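You operate a simulated robot arm through the tools that you are given. There is no shell and no other tool.

You are at the controls of a simulated robot arm. One attempt, no reset.

Task
Swap the dusty filter mat for the clean one from the middle drawer.
Fine: dusty one on the black table; both drawers and the latch shut.

It is judged by the outcome, as a careful person would: the job done as asked, and still so three seconds after it is handed in. It fails if anything else is knocked over, pushed out of place, dropped, spilled or broken.

Robot
A 7-joint arm with a fingered hand, fixed in place. Base frame: the origin is on the floor under the middle of its stand, x ahead of it, y to its left, z up. Units: cm, rad, N and s.
It reaches about 116.4 cm from its shoulder. Its first joint turns from -2.897 to 2.897 rad. Payload 4.7 kg.
Tool frame: the origin (TCP) lies between the finger pads and is the grasp point; the fingertips stand 3.6 cm ahead of it; z points along the fingers, y is the line along which they close. The gripper opens to 12 cm; its body begins 4.2 cm behind the TCP. The gripper is a hand of 5 fingers: y runs from the thumb to the fingers, the wrist lies at [-1.8, -12.2, -21] in the tool frame, and closing takes about 1.5 s.
Orientation is told as [roll, pitch, yaw] about the base's x, y, z axes, in that order, counted from this pose: with the fingers straight down and the wrist toward the robot, the tool's x, y and z point along [0, 1, 0], [1, 0, 0] and [0, 0, -1] of the base frame.

Tools
- The arm moves only by the tool jog_arm. Its argument "increments" is a list of rows, each a list of 6 numbers: the turn, a rotation vector about the tool's x, y, z in rad, then the shift along the tool's x, y, z in cm. In form: [[ax, ay, az, tx, ty, tz], ...]. A call has 1 to 20 rows; each row is the pose to reach, as a shift and turn from the pose commanded when the call began, along the tool's axes at that moment. "gripper" is the gripper command, from -1 (shut) to 1 (fully open), values between in proportion, set as the call begins (left out, the last holds). Each row takes 0.2 s and may step no farther than 5 cm and 0.15 rad from the row before; otherwise, or with a gripper value out of range, the whole call is refused. A pose out of reach is approached as far as the arm can. The call stops where the force on the tool passes 90 N (or 10 N more than at its start, if that is more) or the arm is blocked; 0.2 s more then pass. Each finger travels about 4.5 cm/s and halts on what it meets, pressing with about 29 N; the grip force reading is that of the motor and also rises with nothing between the fingers. The clock runs only during rows and for 0.2 s after the last one: add rows that repeat a pose to give the fingers time. The reply holds the time, the measured pose of the TCP, the force on the tool along the base axes, the opening and the grip force, in the units named above and with some noise, with the torque about the TCP (base axes, N m) and any sound that the robot's microphone picked up.
- Cameras (640 x 400 px; columns grow to the right, rows downward): "scene" is fixed at [23.3, 50.5, 130.61]; the picture's right is [-0.98, -0.18, 0.00], its down [-0.06, 0.31, -0.95] and it looks along [0.17, -0.93, -0.31] (base axes); focal length 361 px, centre (320, 200). "wrist" rides on the gripper at [7.2, -9.1, -14.3] in the tool frame; the picture's right is [-0.80, 0.28, -0.53], its down [-0.53, -0.73, 0.42] and it looks along [-0.27, 0.62, 0.74] (tool axes); focal length 234 px, centre (320, 200). There is no depth. A picture from a camera that has moved, and an enlarged one, comes with that camera's place and axes in the base frame and with its lens. The place of the scene camera against the robot may be out by one fixed shift of up to 2.5 cm in any direction.
- get_image(camera): a new picture of that camera. The clock stands still meanwhile.
- set_fingers(index, middle, ring, little, thumb_bend, thumb_turn): sets how far each is bent, from 0 (flat) to 1 (curled in); at 0.3 the hand is open as for a grip, at 0.7 the pads meet at the TCP. One left out holds its place. A second passes; each finger stops where it meets its share of the squeeze, and holds until it gets a number again. A gripper value or a shape takes the hand back. It gives what a move gives, with no picture; readings hold the bend of each and the force on index, middle, ring, little, thumb and palm. thumb_turn goes from beside the hand (0) to across from the fingers (1), as for a grip.
- grasp_type(shape): the hand has 5 fingers and takes this shape, open, in about a second: jaw (thumb against the fingers, like two jaws); tri (thumb and two fingers); tip (a fingertip pinch); poke (one finger out to press); point (the index stretched); flat (the hand flat); cup (the hand cupped); fist (a fist). The gripper value then closes the fingers along that shape, each until it touches; the sizes above hold for jaw. It gives what a move gives, with no picture.
- inspect(camera, box): a new picture of the part [left, top, right, bottom] of that camera's present view, enlarged. The clock stands still meanwhile.
- job_done(): hands the job in; it is judged then, once.

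Nothing tells you positions but the pictures and the camera data. Unless the task says otherwise, let go and move clear before handing in.

The tools are called after "Emit:" as name(argument=value, ...) on one line, values as JSON. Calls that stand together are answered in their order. jog_arm: Moves the arm, as the interface text tells. Its arguments: {"type":"object","properties":{"increments":{"type":"array","items":{"type":"array","items":{"type":"number"}}},"gripper":{"type":"number"}},"required":["increments"]} The other tools are called the same way: grasp_type (shape) gives the hand a shape; set_fingers (index, middle, ring, little, thumb_bend, thumb_turn) moves the fingers one by one; get_image (camera) takes a picture; inspect (camera, box) takes an enlarged picture of a part of a camera's view; job_done () hands the job in.

At the start:

```text
clock: 0.0
tcp_pos: [59.61, -30.0, 113.76]
orientation: [0.0, 0.0, -0.001]
contact_force: [-0.1, -0.4, 0.4]
moment: [-0.01, 0.0, 0.01]
gripper_width: 11.97
grip_force: 0.1
shape: jaw
bend: [0.3, 0.3, 0.3, 0.3, 0.3, 0.98]
finger forces: [0.0, 0.0, 0.1, 0.1, 0.1, 0.1]
```

scene: 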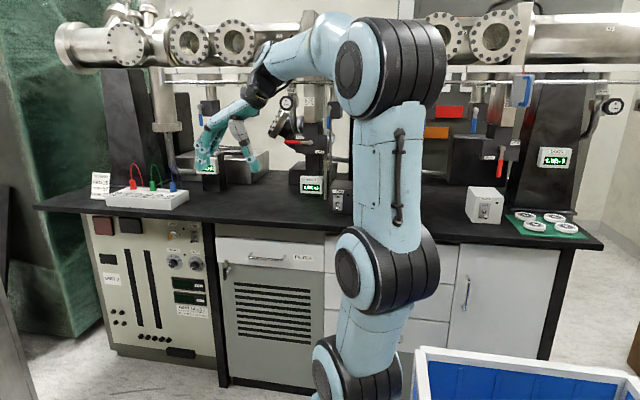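
wrist: 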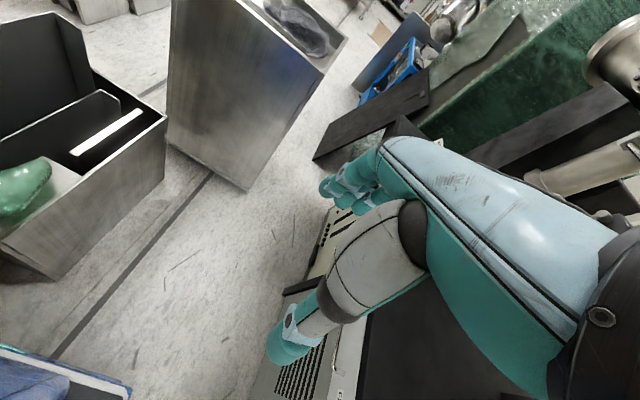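

I see a black lab bench with a cabinet that has a drawer-like panel marked "FILTER" with a latch, and a stack of drawers to its right, partly hidden by the arm. I'll look closer first.

Emit:
inspect(camera="scene", box=[200, 210, 360, 390])

Emit:
inspect(camera="scene", box=[320, 160, 620, 400])

Emit:
inspect(camera="scene", box=[30, 120, 350, 320])

Emit:
get_image(camera="wrist")

```text
2.22 times, centred on (280, 300) of scene
camera zoom: at [23.3, 50.5, 130.61], right [-0.98, -0.18, 0.0], down [-0.06, 0.31, -0.95], along [0.17, -0.93, -0.31], focal length 802 px, centre (409, -22)
```

zoom: 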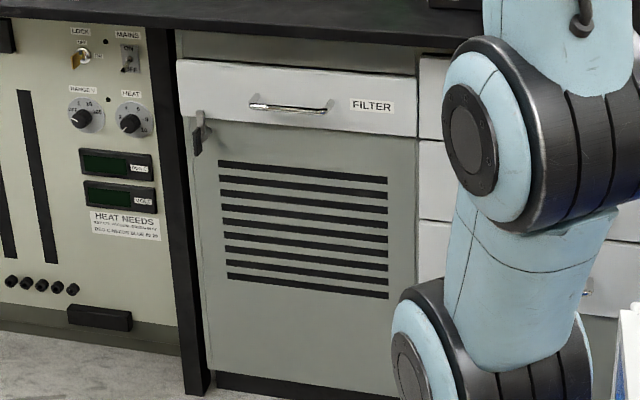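

```text
1.67 times, centred on (470, 280) of scene
camera zoom: at [23.3, 50.5, 130.61], right [-0.98, -0.18, 0.0], down [-0.06, 0.31, -0.95], along [0.17, -0.93, -0.31], focal length 602 px, centre (70, 67)
```

zoom: 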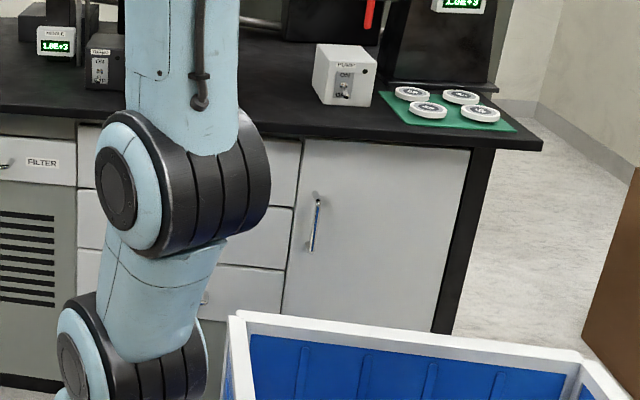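

```text
2.00 times, centred on (190, 220) of scene
camera zoom: at [23.3, 50.5, 130.61], right [-0.98, -0.18, 0.0], down [-0.06, 0.31, -0.95], along [0.17, -0.93, -0.31], focal length 722 px, centre (580, 160)
```

zoom: 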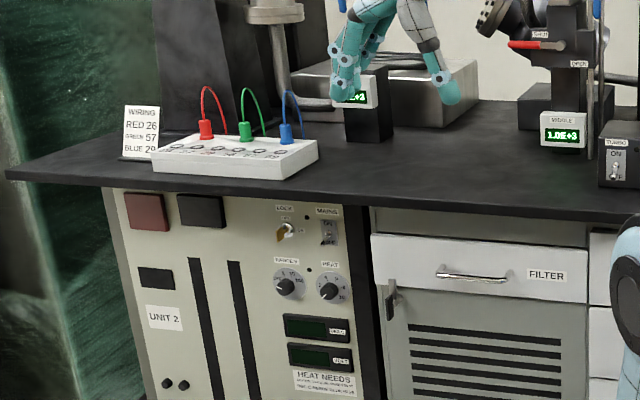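

```text
taken
camera wrist: at [50.45, -22.81, 127.99], right [0.28, -0.8, 0.53], down [-0.73, -0.53, -0.42], along [0.62, -0.27, -0.74], focal length 234 px, centre (320, 200)
```

wrist: 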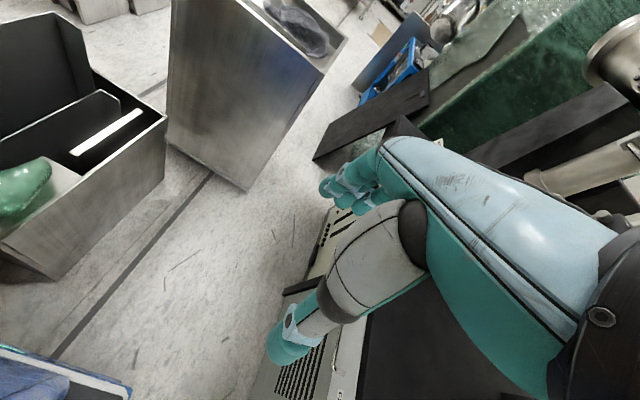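

The bench front appears to run along x at about y≈-58, with its top near z≈85. The FILTER drawer handle is near x≈63, z≈70, with a latch at its lower-left corner, and the drawer stack is to the right behind the arm. I'll turn the hand to face the bench and look with the wrist camera.

Emit:
jog_arm(increments=[[0, 0, 0.14, 0.2, 0.8, 1.2], [0, 0, 0.28, 0.4, 1.6, 2.4], [0, 0, 0.42, 0.6, 2.4, 3.6], [0, 0, 0.56, 0.8, 3.2, 4.8], [0, 0, 0.7, 1.0, 4.0, 6.0], [0, 0, 0.84, 1.2, 4.8, 7.2], [0, 0, 0.98, 1.4, 5.6, 8.4], [0, 0, 1.12, 1.6, 6.4, 9.6], [0, 0, 1.26, 1.8, 7.2, 10.8], [0, 0, 1.4, 2.0, 8.0, 12.0], [0, 0, 1.5708, 2.0, 8.4, 13.2]])

Emit:
get_image(camera="wrist")

Emit:
get_image(camera="scene")

```text
refused: row 11 steps farther than a row can; nothing moved
```

```text
taken
camera wrist: at [50.45, -22.81, 127.99], right [0.28, -0.8, 0.53], down [-0.73, -0.53, -0.42], along [0.62, -0.27, -0.74], focal length 234 px, centre (320, 200)
```

wrist: 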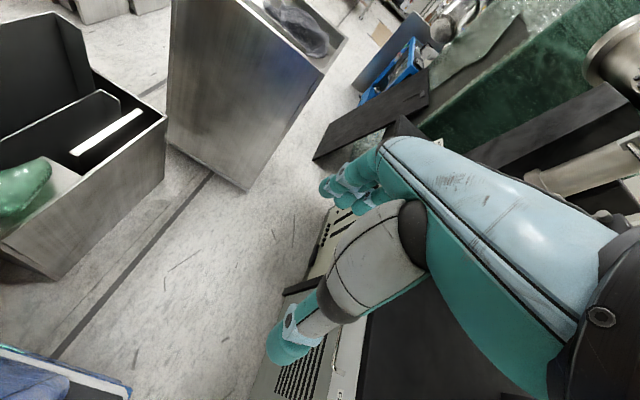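

```text
taken
```

scene: 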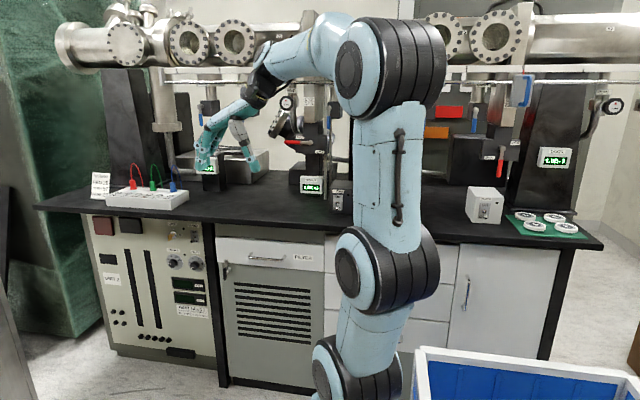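

The last row turned too far, so nothing moved. I'll repeat the move with 11 equal steps.

Emit:
jog_arm(increments=[[0, 0, 0.1428, 0.2, 0.8, 1.2], [0, 0, 0.2856, 0.4, 1.6, 2.4], [0, 0, 0.4284, 0.6, 2.4, 3.6], [0, 0, 0.5712, 0.8, 3.2, 4.8], [0, 0, 0.714, 1.0, 4.0, 6.0], [0, 0, 0.8568, 1.2, 4.8, 7.2], [0, 0, 0.9996, 1.4, 5.6, 8.4], [0, 0, 1.1424, 1.6, 6.4, 9.6], [0, 0, 1.2852, 1.8, 7.2, 10.8], [0, 0, 1.428, 2.0, 8.0, 12.0], [0, 0, 1.5708, 2.0, 8.4, 13.2]])

Emit:
get_image(camera="wrist")

Emit:
get_image(camera="scene")

```text
clock: 2.4
tcp_pos: [67.9, -27.95, 100.5]
orientation: [0.001, -0.001, -1.573]
contact_force: [0.2, 1.0, 0.0]
moment: [0.03, -0.02, -0.03]
gripper_width: 11.94
grip_force: 0.0
shape: jaw
bend: [0.3, 0.3, 0.3, 0.3, 0.3, 0.98]
finger forces: [0.0, 0.0, 0.0, 0.1, 0.0, 0.1]
```

```text
taken
camera wrist: at [75.21, -18.85, 114.81], right [-0.8, -0.28, 0.52], down [-0.53, 0.73, -0.43], along [-0.27, -0.62, -0.74], focal length 234 px, centre (320, 200)
```

wrist: 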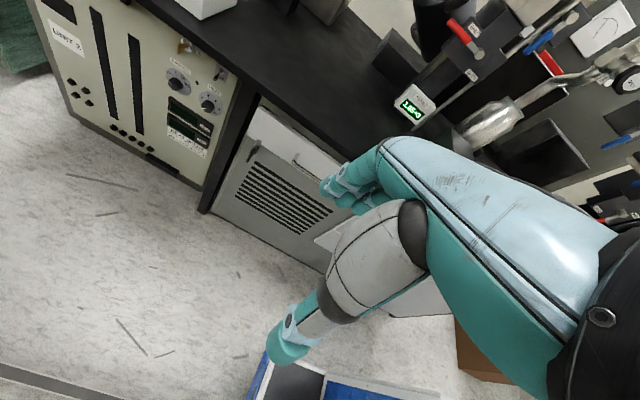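

```text
taken
```

scene: 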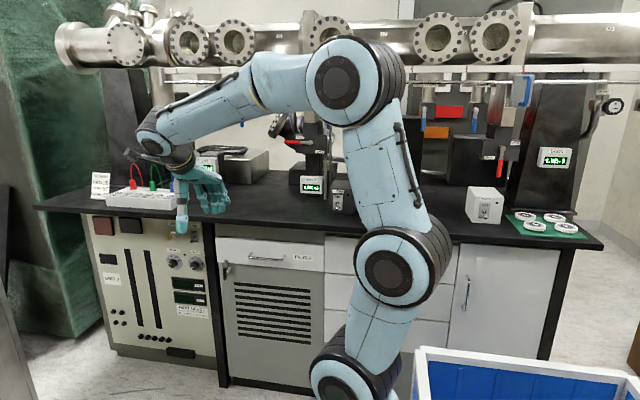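

The wrist view now shows the FILTER drawer with its latch to the left of the fingers. I'll enlarge it to measure.

Emit:
inspect(camera="wrist", box=[200, 90, 380, 210])

Emit:
inspect(camera="scene", box=[200, 225, 360, 325])

Emit:
inspect(camera="scene", box=[300, 225, 480, 345])

```text
3.33 times, centred on (290, 150) of wrist
camera zoom: at [75.21, -18.85, 114.81], right [-0.8, -0.28, 0.52], down [-0.53, 0.73, -0.43], along [-0.27, -0.62, -0.74], focal length 781 px, centre (420, 367)
```

zoom: 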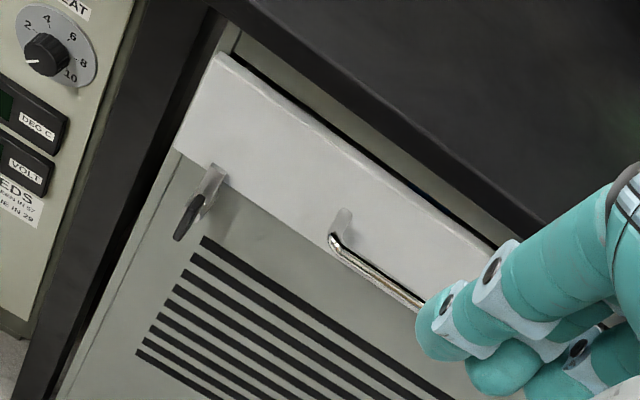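

```text
4.00 times, centred on (280, 275) of scene
camera zoom: at [23.3, 50.5, 130.61], right [-0.98, -0.18, 0.0], down [-0.06, 0.31, -0.95], along [0.17, -0.93, -0.31], focal length 1444 px, centre (480, -100)
```

zoom: 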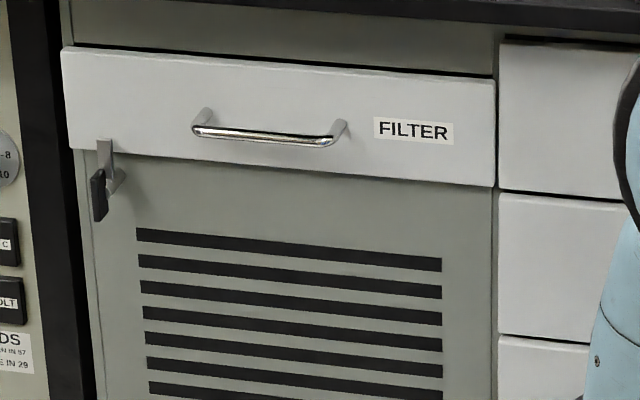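

```text
3.33 times, centred on (390, 285) of scene
camera zoom: at [23.3, 50.5, 130.61], right [-0.98, -0.18, 0.0], down [-0.06, 0.31, -0.95], along [0.17, -0.93, -0.31], focal length 1203 px, centre (87, -83)
```

zoom: 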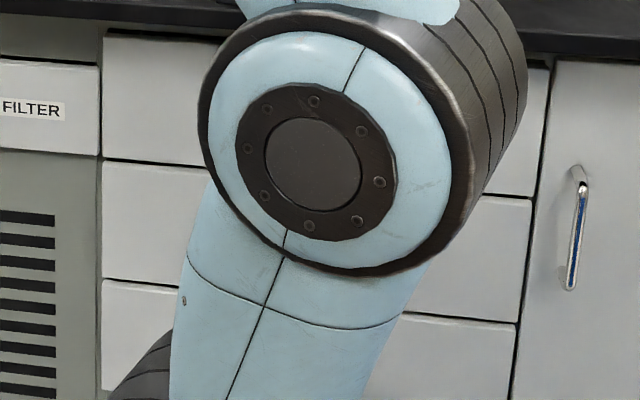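

The latch is a pivoting lever at about x≈80, z≈68 that overlaps the drawer's lower-left corner, and the drawer face is near y≈-63. I'll lower and tilt the hand for a close, straight view of the latch and handle.

Emit:
jog_arm(increments=[[-0.1, 0, 0, 1.4, 1.4, 3.6], [-0.2, 0, 0, 2.8, 2.8, 7.2], [-0.3, 0, 0, 4.2, 4.2, 10.8], [-0.4, 0, 0, 5.6, 5.6, 14.4], [-0.5, 0, 0, 7.0, 7.0, 18.0], [-0.6, 0, 0, 8.4, 8.4, 21.6], [-0.7, 0, 0, 10, 10, 25]])

Emit:
get_image(camera="wrist")

Emit:
get_image(camera="scene")

```text
clock: 4.0
tcp_pos: [78.04, -37.93, 75.71]
orientation: [0.003, -0.701, -1.571]
contact_force: [-0.1, 0.4, 0.8]
moment: [0.03, 0.04, -0.01]
gripper_width: 11.98
grip_force: 0.0
shape: jaw
bend: [0.3, 0.3, 0.3, 0.3, 0.3, 0.98]
finger forces: [0.0, 0.0, 0.0, 0.1, 0.0, 0.1]
```

```text
taken
camera wrist: at [85.2, -21.79, 80.56], right [-0.8, 0.12, 0.58], down [-0.53, 0.28, -0.8], along [-0.26, -0.95, -0.16], focal length 234 px, centre (320, 200)
```

wrist: 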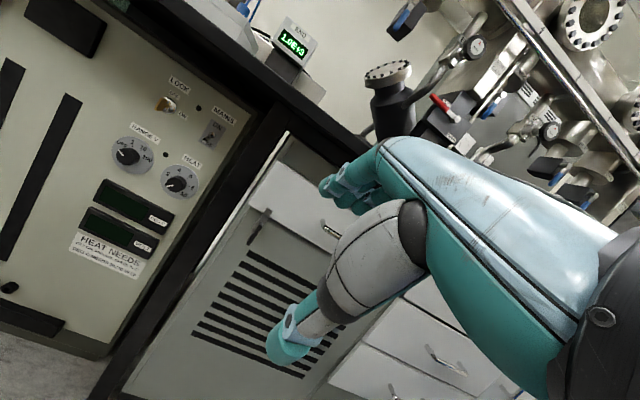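

```text
taken
```

scene: 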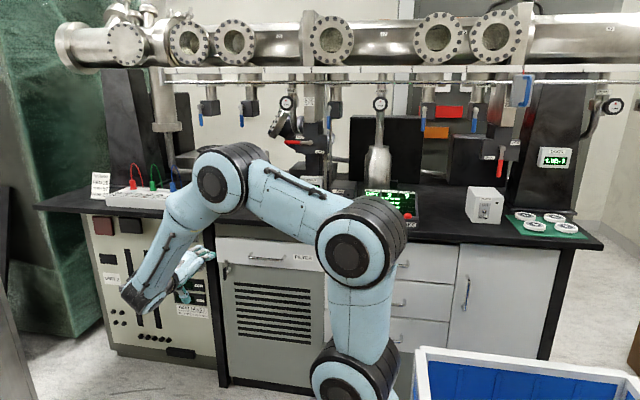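

The scene view now shows three drawers with handles in the stack. I'll enlarge both views to measure the latch, the FILTER handle and the middle drawer handle.

Emit:
inspect(camera="wrist", box=[220, 170, 360, 270])

Emit:
inspect(camera="wrist", box=[340, 270, 500, 400])

Emit:
inspect(camera="scene", box=[320, 220, 480, 360])

Emit:
inspect(camera="scene", box=[190, 130, 510, 260])

```text
4.00 times, centred on (290, 220) of wrist
camera zoom: at [85.2, -21.79, 80.56], right [-0.8, 0.12, 0.58], down [-0.53, 0.28, -0.8], along [-0.26, -0.95, -0.16], focal length 937 px, centre (440, 120)
```

zoom: 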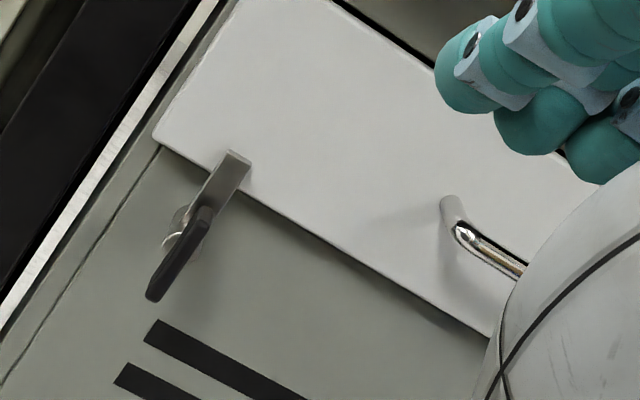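

```text
3.08 times, centred on (420, 335) of wrist
camera zoom: at [85.2, -21.79, 80.56], right [-0.8, 0.12, 0.58], down [-0.53, 0.28, -0.8], along [-0.26, -0.95, -0.16], focal length 720 px, centre (12, -215)
```

zoom: 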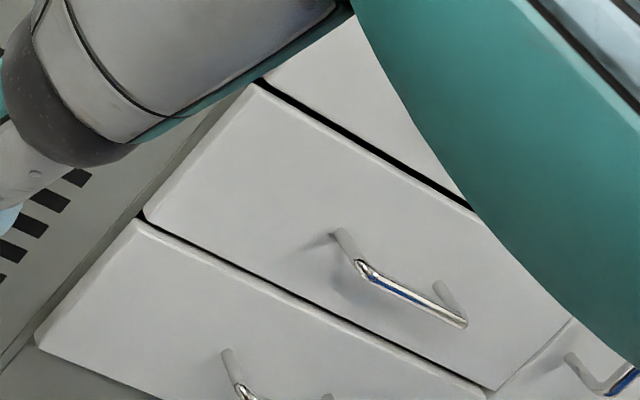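

```text
2.86 times, centred on (400, 290) of scene
camera zoom: at [23.3, 50.5, 130.61], right [-0.98, -0.18, 0.0], down [-0.06, 0.31, -0.95], along [0.17, -0.93, -0.31], focal length 1031 px, centre (91, -57)
```

zoom: 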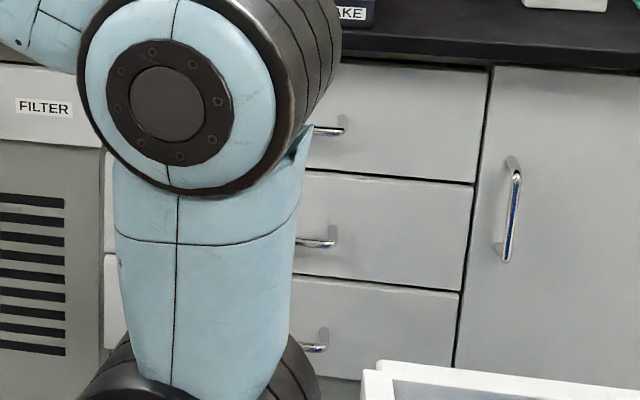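

```text
2.00 times, centred on (350, 195) of scene
camera zoom: at [23.3, 50.5, 130.61], right [-0.98, -0.18, 0.0], down [-0.06, 0.31, -0.95], along [0.17, -0.93, -0.31], focal length 722 px, centre (260, 210)
```

zoom: 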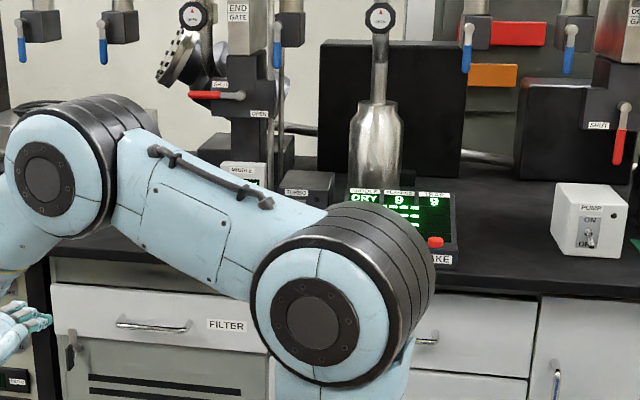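

The latch pivot is at about (80.2, -64, 62.8). Its black grip hangs to z≈59 and its catch plate overlaps the drawer bottom up to z≈66.4. The FILTER bar is at (56.5–69.5, -63, 69.6) and the middle drawer bar at (13–26, -62.5, 56.4). I'll take the poke shape and see where the fingertip sits.

Emit:
grasp_type(shape="poke")

Emit:
get_image(camera="wrist")

Emit:
inspect(camera="scene", box=[110, 230, 230, 320])

```text
clock: 4.9
tcp_pos: [77.93, -38.11, 75.48]
orientation: [0.0, -0.7, -1.571]
contact_force: [0.2, 0.3, 0.6]
moment: [0.0, 0.01, -0.01]
gripper_width: 0.0
grip_force: 0.2
shape: poke
bend: [0.7, 0.7, 0.99, 0.99, 1.0, 1.0]
finger forces: [0.1, 0.1, 0.0, 0.0, 0.0, 0.1]
```

```text
taken
camera wrist: at [85.18, -21.79, 80.56], right [-0.8, 0.12, 0.58], down [-0.53, 0.29, -0.8], along [-0.27, -0.95, -0.16], focal length 234 px, centre (320, 200)
```

wrist: 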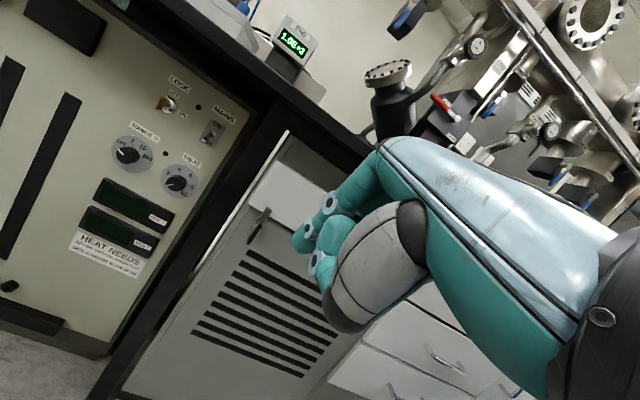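

```text
4.44 times, centred on (170, 275) of scene
camera zoom: at [23.3, 50.5, 130.61], right [-0.98, -0.18, 0.0], down [-0.06, 0.31, -0.95], along [0.17, -0.93, -0.31], focal length 1604 px, centre (987, -133)
```

zoom: 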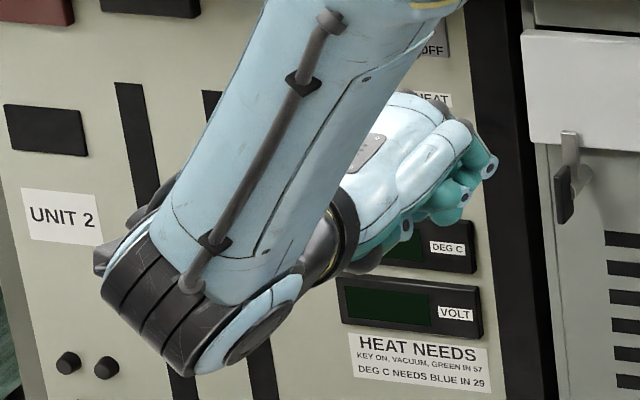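

In the poke shape the index fingertip sits roughly at tool (1.7, 0, 3). I'll bring it in front of the latch, to the right of the black grip, with the fingers nearly horizontal, and check.

Emit:
jog_arm(increments=[[-0.1, 0, 0, -0.5, 0.25, 4], [-0.2, 0, 0, -1.0, 0.5, 8], [-0.3, 0, 0, -1.5, 0.75, 12], [-0.4, 0, 0, -2.0, 1.0, 16], [-0.5, 0, 0, -2.6, 1.3, 20]])

Emit:
get_image(camera="wrist")

Emit:
inspect(camera="scene", box=[160, 210, 320, 320])

```text
clock: 6.1
tcp_pos: [75.47, -51.78, 61.13]
orientation: [0.006, -1.202, -1.574]
contact_force: [1.2, -0.7, 1.3]
moment: [0.08, 0.02, 0.01]
gripper_width: 0.01
grip_force: 0.0
shape: poke
bend: [0.7, 0.7, 0.99, 0.99, 1.0, 1.0]
finger forces: [0.0, 0.0, 0.1, 0.1, 0.0, 0.1]
```

```text
taken
camera wrist: at [82.7, -35.16, 57.79], right [-0.81, 0.39, 0.45], down [-0.53, -0.13, -0.84], along [-0.27, -0.91, 0.31], focal length 234 px, centre (320, 200)
```

wrist: 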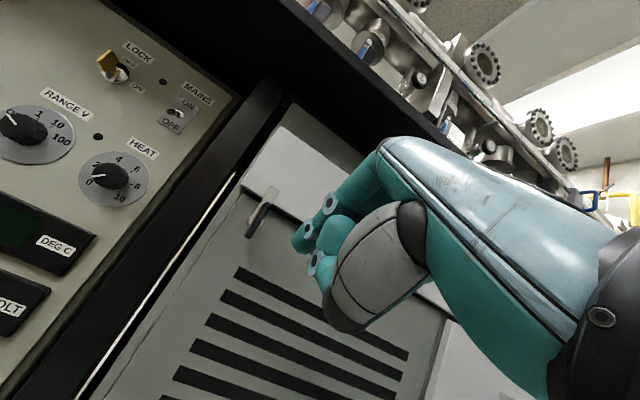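

```text
3.64 times, centred on (240, 265) of scene
camera zoom: at [23.3, 50.5, 130.61], right [-0.98, -0.18, 0.0], down [-0.06, 0.31, -0.95], along [0.17, -0.93, -0.31], focal length 1313 px, centre (611, -36)
```

zoom: 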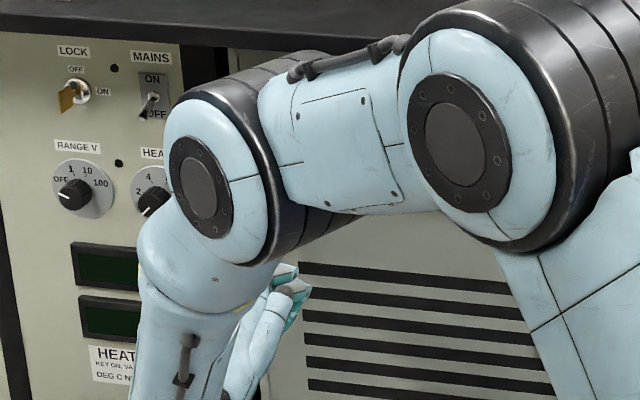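

Emit:
inspect(camera="wrist", box=[200, 130, 380, 340])

```text
1.90 times, centred on (290, 235) of wrist
camera zoom: at [82.7, -35.16, 57.79], right [-0.81, 0.39, 0.45], down [-0.53, -0.13, -0.84], along [-0.27, -0.91, 0.31], focal length 446 px, centre (377, 133)
```

zoom: 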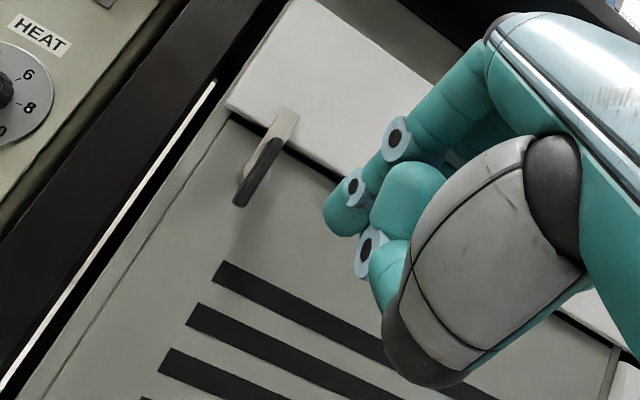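

The index tip lines up to the right of the black grip. I'll advance so the tip reaches beside the grip, without touching it yet.

Emit:
jog_arm(increments=[[0, 0, 0, 0, 1.0, 2.7], [0, 0, 0, 0, 2.0, 5.4], [0, 0, 0, 0, 2.95, 8.2]])

Emit:
inspect(camera="wrist", box=[180, 110, 380, 320])

```text
clock: 6.9
tcp_pos: [75.48, -60.62, 60.87]
orientation: [0.0, -1.199, -1.567]
contact_force: [0.7, 0.3, 0.1]
moment: [0.05, -0.03, -0.01]
gripper_width: 0.02
grip_force: 0.3
shape: poke
bend: [0.7, 0.7, 0.99, 0.99, 1.0, 1.0]
finger forces: [0.0, 0.0, 0.1, 0.0, 0.1, 0.1]
```

```text
1.90 times, centred on (280, 215) of wrist
camera zoom: at [82.67, -43.95, 57.5], right [-0.8, 0.39, 0.45], down [-0.53, -0.13, -0.84], along [-0.26, -0.91, 0.31], focal length 446 px, centre (396, 171)
```

zoom: 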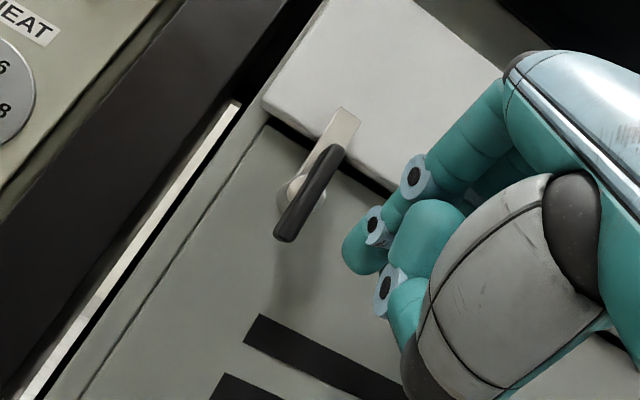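

The black grip is a bar from z≈59 to 63, roughly centred on its pivot at z≈61.5. I'll push its lower end toward +x in small steps and watch the force.

Emit:
jog_arm(increments=[[0, 0, 0, 1.0, -0.22, 0.08], [0, 0, 0, 1.87, -0.44, 0.17], [0, 0, 0, 2.25, -0.65, 0.25], [0, 0, 0, 2.62, -0.83, 0.32], [0, 0, 0, 3.0, -0.9, 0.35], [0, 0, 0, 3.45, -0.95, 0.37]])

Emit:
inspect(camera="wrist", box=[180, 110, 380, 320])

```text
clock: 8.3
tcp_pos: [78.2, -60.86, 59.87]
orientation: [0.001, -1.201, -1.579]
contact_force: [-64.6, 4.8, 17.2]
moment: [-0.35, 0.04, -1.34]
gripper_width: 0.01
grip_force: 0.0
shape: poke
bend: [0.7, 0.7, 0.99, 0.99, 1.0, 1.0]
finger forces: [64.3, 0.0, 0.1, 0.0, 0.0, 0.1]
```

```text
1.90 times, centred on (280, 215) of wrist
camera zoom: at [85.66, -44.29, 56.52], right [-0.8, 0.4, 0.45], down [-0.53, -0.12, -0.84], along [-0.28, -0.91, 0.31], focal length 446 px, centre (396, 171)
```

zoom: 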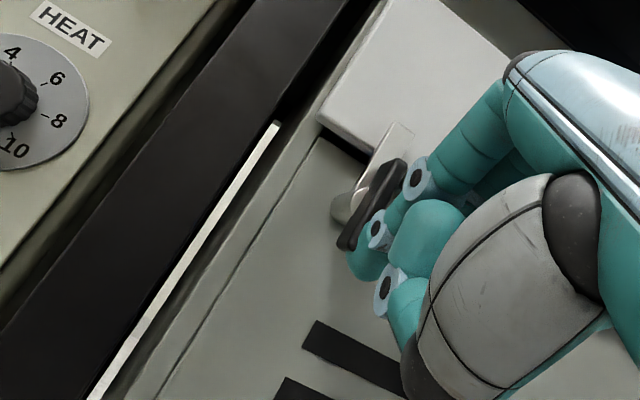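

The push toward +x is blocked: 64 N on the index and no rotation, so that direction has a stop. I'll back off and instead move the fingertip up beside the catch plate to rotate it the other way.

Emit:
jog_arm(increments=[[0, 0, 0, -2.0, 0, 0], [0, 0, 0, -3.4, 0, 0], [0, 0, 0, -3.4, -0.72, -1.86], [0, 0, 0, -3.4, 2.5, -3.1], [0, 0, 0, -3.4, 5.8, -4.4]])

Emit:
get_image(camera="wrist")

Emit:
inspect(camera="wrist", box=[180, 140, 380, 350])

```text
clock: 9.5
tcp_pos: [75.47, -58.46, 66.89]
orientation: [-0.005, -1.199, -1.563]
contact_force: [-0.7, 0.1, -1.0]
moment: [-0.05, 0.02, 0.03]
gripper_width: 0.01
grip_force: 0.0
shape: poke
bend: [0.7, 0.7, 0.99, 0.99, 1.0, 1.0]
finger forces: [0.1, 0.0, 0.1, 0.1, 0.0, 0.0]
```

```text
taken
camera wrist: at [82.72, -41.87, 63.48], right [-0.8, 0.39, 0.45], down [-0.53, -0.13, -0.84], along [-0.26, -0.91, 0.31], focal length 234 px, centre (320, 200)
```

wrist: 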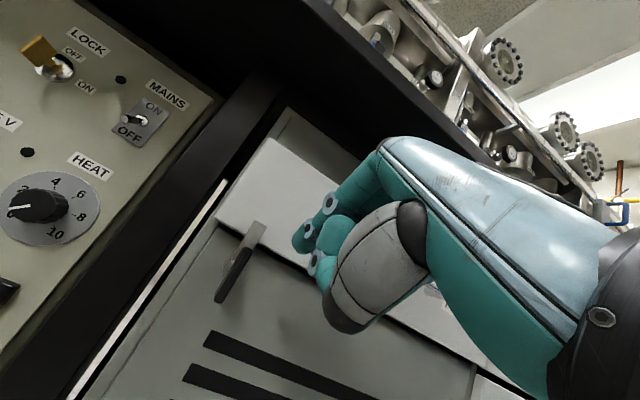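

```text
1.90 times, centred on (280, 245) of wrist
camera zoom: at [82.72, -41.87, 63.48], right [-0.8, 0.39, 0.45], down [-0.53, -0.13, -0.84], along [-0.26, -0.91, 0.31], focal length 446 px, centre (396, 114)
```

zoom: 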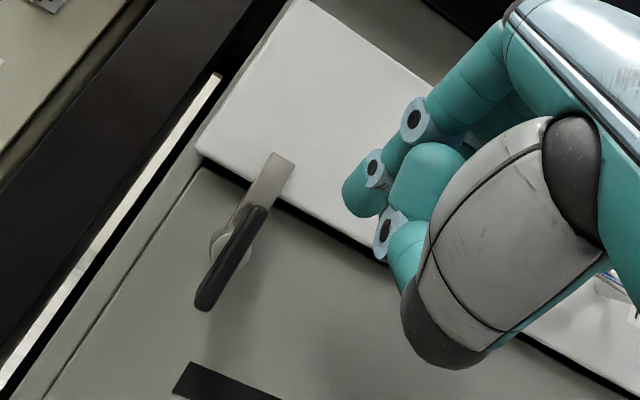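

The catch plate is at x≈80 with its top near z≈66, just left of my fingertip. I'll advance gently until the tip just meets the drawer face.

Emit:
jog_arm(increments=[[0, 0, 0, 0, 0.3, 1.2], [0, 0, 0, 0, 0.55, 2.2], [0, 0, 0, 0, 0.7, 2.8], [0, 0, 0, 0, 0.8, 3.2], [0, 0, 0, 0, 0.9, 3.5]])

Emit:
inspect(camera="wrist", box=[180, 140, 380, 350])

```text
clock: 10.7
tcp_pos: [75.4, -62.18, 66.43]
orientation: [0.0, -1.201, -1.57]
contact_force: [-0.3, -0.6, -0.1]
moment: [0.01, -0.04, 0.01]
gripper_width: 0.01
grip_force: 0.1
shape: poke
bend: [0.7, 0.7, 0.99, 0.99, 1.0, 1.0]
finger forces: [0.0, 0.1, 0.0, 0.0, 0.0, 0.0]
```

```text
1.90 times, centred on (280, 245) of wrist
camera zoom: at [82.69, -45.56, 63.01], right [-0.8, 0.39, 0.45], down [-0.53, -0.13, -0.84], along [-0.27, -0.91, 0.31], focal length 446 px, centre (396, 114)
```

zoom: 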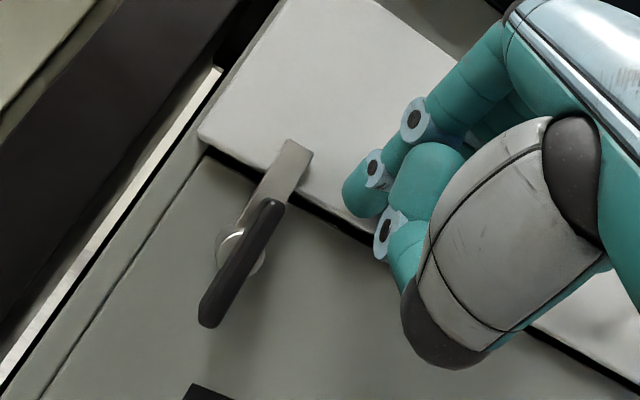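

Emit:
jog_arm(increments=[[0, 0, 0, 0, 0.11, 0.28], [0, 0, 0, 0, 0.22, 0.56], [0, 0, 0, 0, 0.33, 0.84], [0, 0, 0, 0, 0.43, 1.12]])

Emit:
inspect(camera="wrist", box=[180, 140, 380, 350])

```text
clock: 11.7
tcp_pos: [75.65, -63.13, 66.45]
orientation: [0.002, -1.204, -1.568]
contact_force: [-0.6, 50.4, 16.7]
moment: [0.06, 0.0, 0.0]
gripper_width: 0.0
grip_force: 0.0
shape: poke
bend: [0.7, 0.7, 0.99, 0.99, 1.0, 1.0]
finger forces: [34.6, 16.5, 0.1, 0.0, 0.1, 0.0]
```

```text
1.90 times, centred on (280, 245) of wrist
camera zoom: at [82.87, -46.4, 63.12], right [-0.81, 0.39, 0.45], down [-0.53, -0.14, -0.84], along [-0.26, -0.91, 0.31], focal length 446 px, centre (396, 114)
```

zoom: 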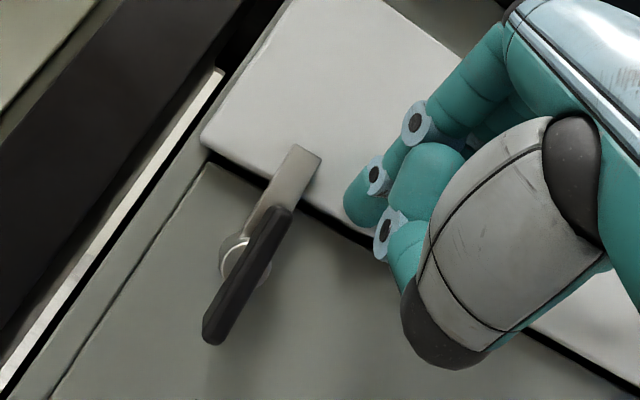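

The tip touches the drawer face at about TCP y≈-62.9. I'll ease off the face and push the catch plate toward +x.

Emit:
jog_arm(increments=[[0, 0, 0, 0, -0.16, -0.42], [0, 0, 0, 1.2, -0.16, -0.42], [0, 0, 0, 1.85, -0.16, -0.42], [0, 0, 0, 2.6, -0.09, -0.45], [0, 0, 0, 3.4, -0.02, -0.47]])

Emit:
inspect(camera="wrist", box=[180, 140, 380, 350])

```text
clock: 12.9
tcp_pos: [78.81, -63.01, 66.5]
orientation: [0.001, -1.201, -1.572]
contact_force: [-3.7, 14.8, -2.2]
moment: [0.22, 0.03, -0.09]
gripper_width: 0.03
grip_force: 0.0
shape: poke
bend: [0.7, 0.7, 0.99, 0.99, 1.0, 1.0]
finger forces: [11.8, 2.8, 0.0, 0.0, 0.1, 0.1]
```

```text
1.90 times, centred on (280, 245) of wrist
camera zoom: at [86.1, -46.31, 63.14], right [-0.8, 0.39, 0.45], down [-0.53, -0.13, -0.84], along [-0.27, -0.91, 0.31], focal length 446 px, centre (396, 114)
```

zoom: 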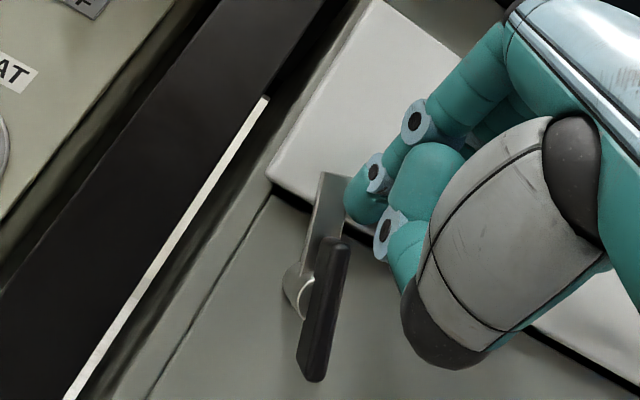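

The latch is turning with little force this way. I'll follow the arc to open it fully.

Emit:
jog_arm(increments=[[0, 0, 0, 0.7, -0.2, 0], [0, 0, 0, 1.38, -0.41, 0.05], [0, 0, 0, 1.95, -0.76, 0.19], [0, 0, 0, 2.46, -1.15, 0.34], [0, 0, 0, 2.8, -1.5, 0.48], [0, 0, 0, 3.04, -1.88, 0.62]])

Emit:
inspect(camera="wrist", box=[180, 140, 380, 350])

```text
clock: 14.3
tcp_pos: [81.84, -62.83, 64.6]
orientation: [0.001, -1.201, -1.571]
contact_force: [-0.9, 0.8, 0.9]
moment: [0.0, -0.03, -0.04]
gripper_width: 0.03
grip_force: 0.1
shape: poke
bend: [0.7, 0.7, 0.99, 0.99, 1.0, 1.0]
finger forces: [0.6, 0.0, 0.0, 0.0, 0.1, 0.0]
```

```text
1.90 times, centred on (280, 245) of wrist
camera zoom: at [89.16, -46.22, 61.18], right [-0.8, 0.39, 0.45], down [-0.53, -0.13, -0.84], along [-0.27, -0.91, 0.31], focal length 446 px, centre (396, 114)
```

zoom: 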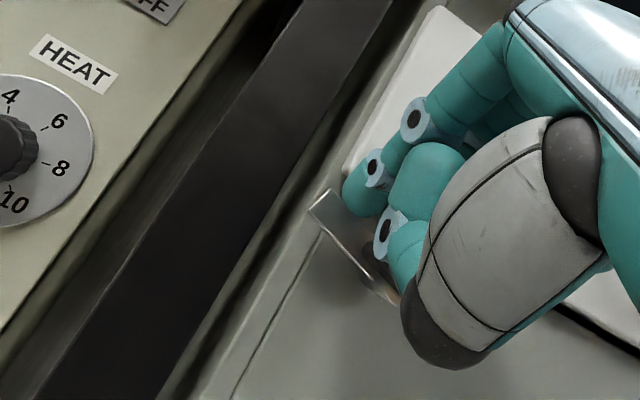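

The catch now lies about 70° over, below the drawer's bottom edge. I'll back off and check that it stays there.

Emit:
jog_arm(increments=[[0, 0, 0, -0.3, -0.2, -1.8], [0, 0, 0, -1.5, -1.5, -5.0], [0, 0, 0, -4, -3, -9], [0, 0, 0, -7, -4, -12.5]])

Emit:
get_image(camera="wrist")

Emit:
inspect(camera="wrist", box=[180, 110, 380, 320])

```text
clock: 15.3
tcp_pos: [74.86, -49.66, 65.61]
orientation: [0.004, -1.202, -1.574]
contact_force: [0.1, 0.3, 0.1]
moment: [-0.01, -0.03, 0.01]
gripper_width: 0.02
grip_force: 0.0
shape: poke
bend: [0.7, 0.7, 0.99, 0.99, 1.0, 1.0]
finger forces: [0.0, 0.1, 0.0, 0.1, 0.0, 0.0]
```

```text
taken
camera wrist: at [82.16, -32.99, 62.14], right [-0.8, 0.39, 0.45], down [-0.53, -0.13, -0.84], along [-0.27, -0.91, 0.31], focal length 234 px, centre (320, 200)
```

wrist: 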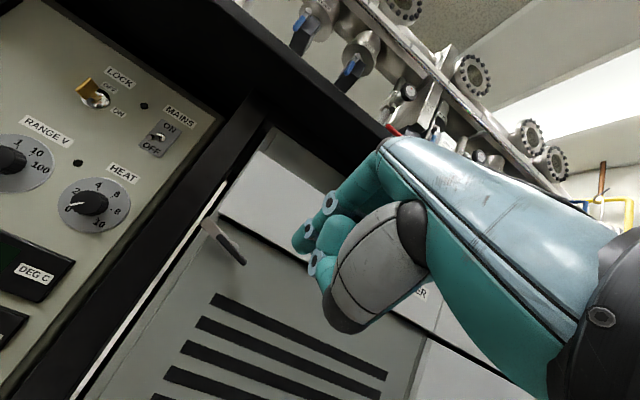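

```text
1.90 times, centred on (280, 215) of wrist
camera zoom: at [82.16, -32.99, 62.14], right [-0.8, 0.39, 0.45], down [-0.53, -0.13, -0.84], along [-0.27, -0.91, 0.31], focal length 446 px, centre (396, 171)
```

zoom: 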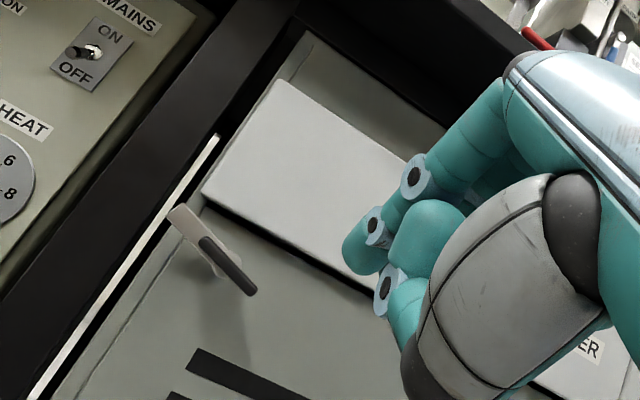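

The latch is open and stays. Next is the FILTER handle, with the bar at about (63, -63, 69.6). I'll set the jaw shape and line the hand up horizontally in front of it.

Emit:
grasp_type(shape="jaw")

Emit:
jog_arm(increments=[[-0.1, 0, 0, -3.4, 1.7, 0.9], [-0.2, 0, 0, -6.8, 3.4, 1.8], [-0.3, 0, 0, -10.3, 5.2, 2.6]])

Emit:
get_image(camera="wrist")

Emit:
get_image(camera="scene")

```text
clock: 16.2
tcp_pos: [74.98, -49.59, 65.39]
orientation: [0.0, -1.201, -1.569]
contact_force: [0.2, 0.2, -0.6]
moment: [0.01, 0.01, -0.02]
gripper_width: 11.98
grip_force: 0.1
shape: jaw
bend: [0.3, 0.3, 0.3, 0.3, 0.3, 0.98]
finger forces: [0.0, 0.0, 0.0, 0.1, 0.0, 0.0]
```

```text
clock: 17.0
tcp_pos: [64.63, -53.97, 69.26]
orientation: [-0.001, -1.502, -1.567]
contact_force: [-0.3, 0.8, 0.3]
moment: [-0.03, 0.01, -0.02]
gripper_width: 12.0
grip_force: 0.0
shape: jaw
bend: [0.3, 0.3, 0.3, 0.3, 0.3, 0.98]
finger forces: [0.0, 0.0, 0.0, 0.1, 0.1, 0.0]
```

```text
taken
camera wrist: at [71.88, -38.99, 61.13], right [-0.8, 0.5, 0.31], down [-0.53, -0.37, -0.76], along [-0.26, -0.78, 0.57], focal length 234 px, centre (320, 200)
```

wrist: 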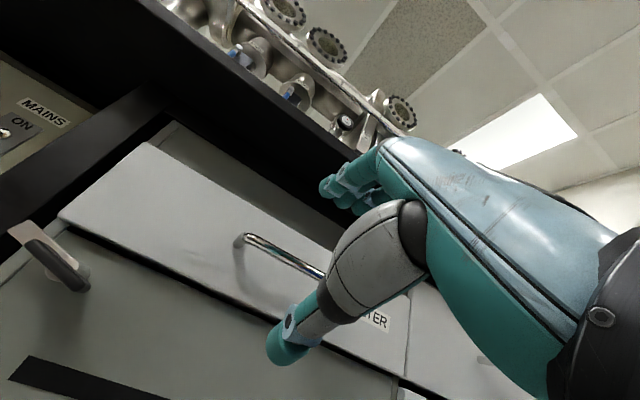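

```text
taken
```

scene: 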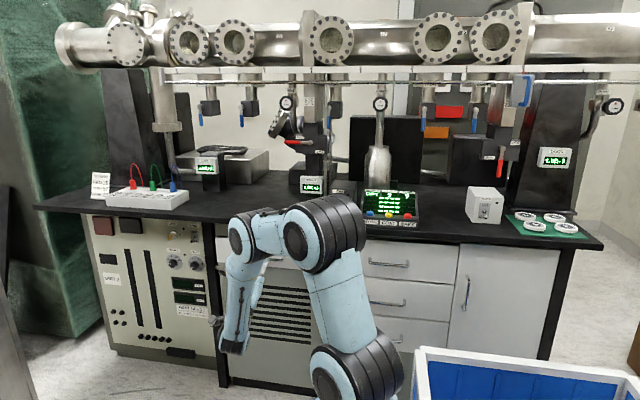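

The hand is level with the bar (z≈69.3), with the thumb below it and the fingers above. I'll advance over the bar, stop just short of the drawer face, then close.

Emit:
jog_arm(increments=[[0, 0, 0, 0, 0.3, 3.0], [0, 0, 0, 0, 0.5, 5.5], [0, 0, 0, 0, 0.7, 7.2], [0, 0, 0, 0, 0.75, 8.1]])

Emit:
get_image(camera="wrist")

```text
clock: 18.0
tcp_pos: [64.61, -62.2, 69.48]
orientation: [0.003, -1.5, -1.574]
contact_force: [-0.2, -0.5, 0.4]
moment: [-0.01, -0.03, -0.03]
gripper_width: 11.99
grip_force: 0.1
shape: jaw
bend: [0.3, 0.3, 0.3, 0.3, 0.3, 0.98]
finger forces: [0.0, 0.0, 0.0, 0.0, 0.0, 0.0]
```

```text
taken
camera wrist: at [71.79, -47.26, 61.31], right [-0.8, 0.5, 0.32], down [-0.53, -0.37, -0.76], along [-0.27, -0.78, 0.57], focal length 234 px, centre (320, 200)
```

wrist: 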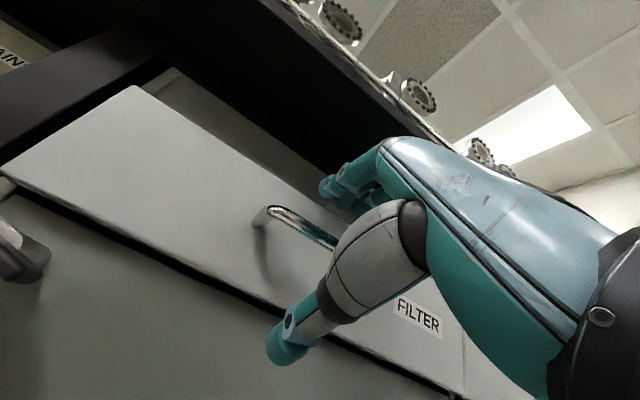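

Nothing touches and the bar lies between the thumb and fingers. I'll close the jaw on it.

Emit:
jog_arm(increments=[[0, 0, 0, 0, 0, 0], [0, 0, 0, 0, 0, 0], [0, 0, 0, 0, 0, 0], [0, 0, 0, 0, 0, 0], [0, 0, 0, 0, 0, 0], [0, 0, 0, 0, 0, 0], [0, 0, 0, 0, 0, 0], [0, 0, 0, 0, 0, 0], [0, 0, 0, 0, 0, 0]], gripper=-1)

Emit:
get_image(camera="wrist")

```text
clock: 20.0
tcp_pos: [64.57, -62.34, 69.48]
orientation: [-0.004, -1.5, -1.565]
contact_force: [1.6, -2.0, -0.2]
moment: [-0.01, 0.16, -0.01]
gripper_width: 0.01
grip_force: 29.0
shape: jaw
bend: [0.7, 0.7, 0.7, 0.67, 0.64, 1.0]
finger forces: [3.7, 0.1, 2.4, 2.5, 0.1, 0.1]
```

```text
taken
camera wrist: at [71.78, -47.23, 61.27], right [-0.8, 0.5, 0.32], down [-0.53, -0.37, -0.76], along [-0.27, -0.78, 0.57], focal length 234 px, centre (320, 200)
```

wrist: 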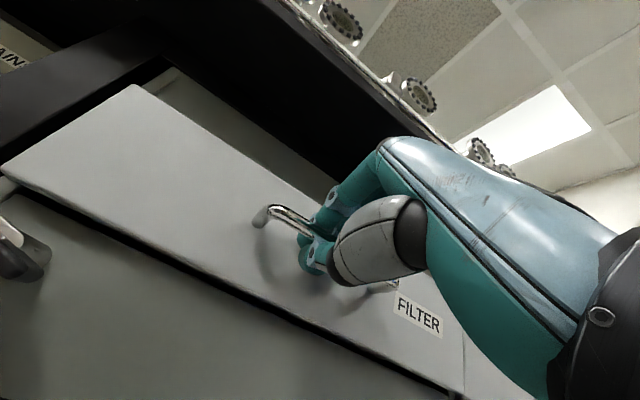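

Emit:
inspect(camera="wrist", box=[230, 160, 430, 310])

```text
2.67 times, centred on (330, 235) of wrist
camera zoom: at [71.78, -47.23, 61.27], right [-0.8, 0.5, 0.32], down [-0.53, -0.37, -0.76], along [-0.27, -0.78, 0.57], focal length 624 px, centre (293, 107)
```

zoom: 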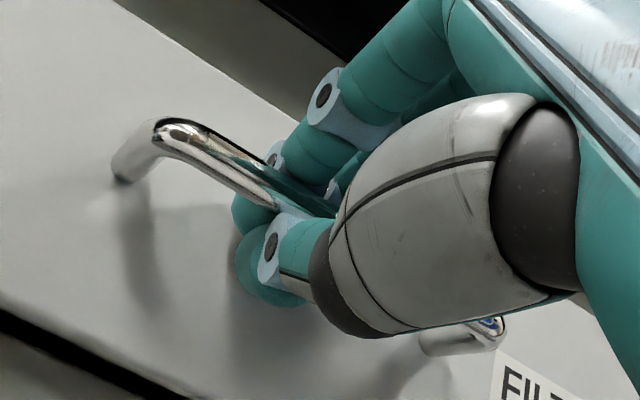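

The fingers are hooked over and behind the bar with the thumb underneath. I'll pull the drawer out slowly.

Emit:
jog_arm(increments=[[0, 0, 0, 0, -0.07, -1], [0, 0, 0, 0, -0.14, -2], [0, 0, 0, 0, -0.21, -3], [0, 0, 0, 0, -0.28, -4]])

Emit:
get_image(camera="wrist")

```text
clock: 21.0
tcp_pos: [64.51, -58.17, 69.39]
orientation: [-0.012, -1.5, -1.56]
contact_force: [-4.5, -0.7, 0.5]
moment: [-0.01, 0.18, 0.0]
gripper_width: 0.0
grip_force: 29.6
shape: jaw
bend: [0.7, 0.7, 0.7, 0.67, 0.64, 1.0]
finger forces: [3.5, 0.1, 2.3, 2.4, 0.2, 0.0]
```

```text
taken
camera wrist: at [71.83, -43.21, 61.25], right [-0.8, 0.5, 0.32], down [-0.53, -0.37, -0.76], along [-0.27, -0.78, 0.57], focal length 234 px, centre (320, 200)
```

wrist: 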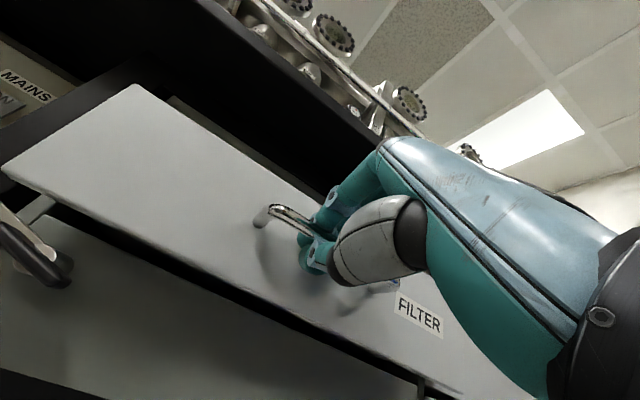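

The drawer follows. I'll keep pulling.

Emit:
jog_arm(increments=[[0, 0, 0, 0, -0.14, -2], [0, 0, 0, 0, -0.28, -4], [0, 0, 0, 0, -0.42, -6], [0, 0, 0, 0, -0.56, -8], [0, 0, 0, 0, -0.7, -10], [0, 0, 0, 0, -0.84, -12], [0, 0, 0, 0, -0.98, -14], [0, 0, 0, 0, -1.12, -16]])

Emit:
get_image(camera="scene")

Emit:
get_image(camera="wrist")

```text
clock: 22.8
tcp_pos: [64.61, -42.22, 69.41]
orientation: [-0.002, -1.498, -1.569]
contact_force: [-2.1, 0.0, -2.0]
moment: [-0.01, 0.18, -0.01]
gripper_width: 0.0
grip_force: 29.1
shape: jaw
bend: [0.7, 0.7, 0.7, 0.67, 0.64, 1.0]
finger forces: [2.5, 0.1, 2.1, 2.0, 0.6, 0.0]
```

```text
taken
```

scene: 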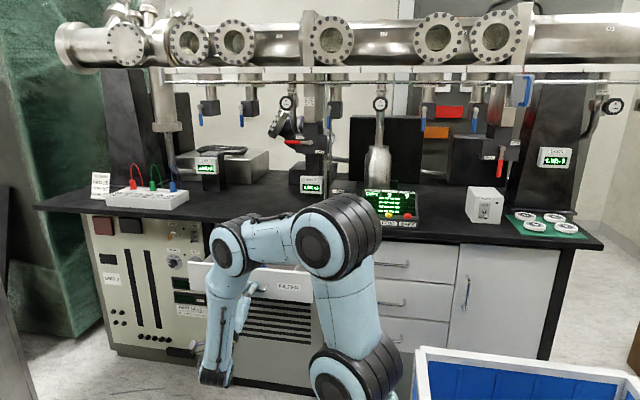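

```text
taken
camera wrist: at [71.86, -27.12, 61.26], right [-0.8, 0.5, 0.32], down [-0.53, -0.37, -0.76], along [-0.27, -0.78, 0.57], focal length 234 px, centre (320, 200)
```

wrist: 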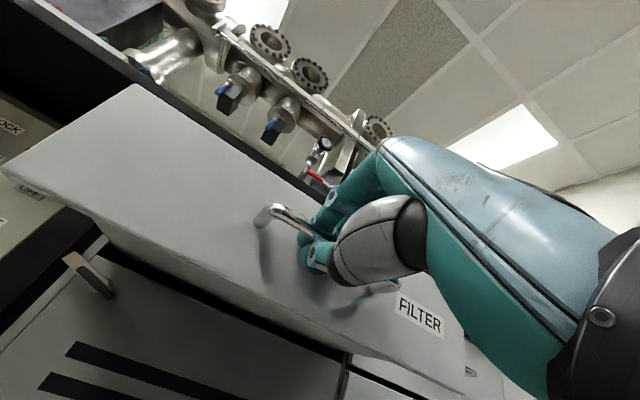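

Emit:
jog_arm(increments=[[0, 0, 0, 0, -0.14, -2], [0, 0, 0, 0, -0.28, -4], [0, 0, 0, 0, -0.42, -6], [0, 0, 0, 0, -0.56, -8]])

Emit:
get_image(camera="scene")

```text
clock: 23.8
tcp_pos: [65.37, -35.33, 69.97]
orientation: [-0.091, -1.471, -1.479]
contact_force: [-22.3, 1.3, -31.6]
moment: [0.17, 0.2, -0.08]
gripper_width: 0.02
grip_force: 28.9
shape: jaw
bend: [0.7, 0.7, 0.7, 0.7, 0.64, 1.0]
finger forces: [0.1, 0.0, 0.2, 0.3, 52.4, 0.0]
out of reach, approached as far as the arm can: row 3, 4
```

```text
taken
```

scene: 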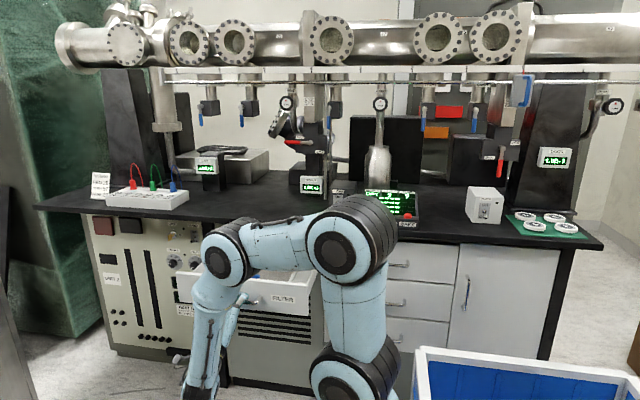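

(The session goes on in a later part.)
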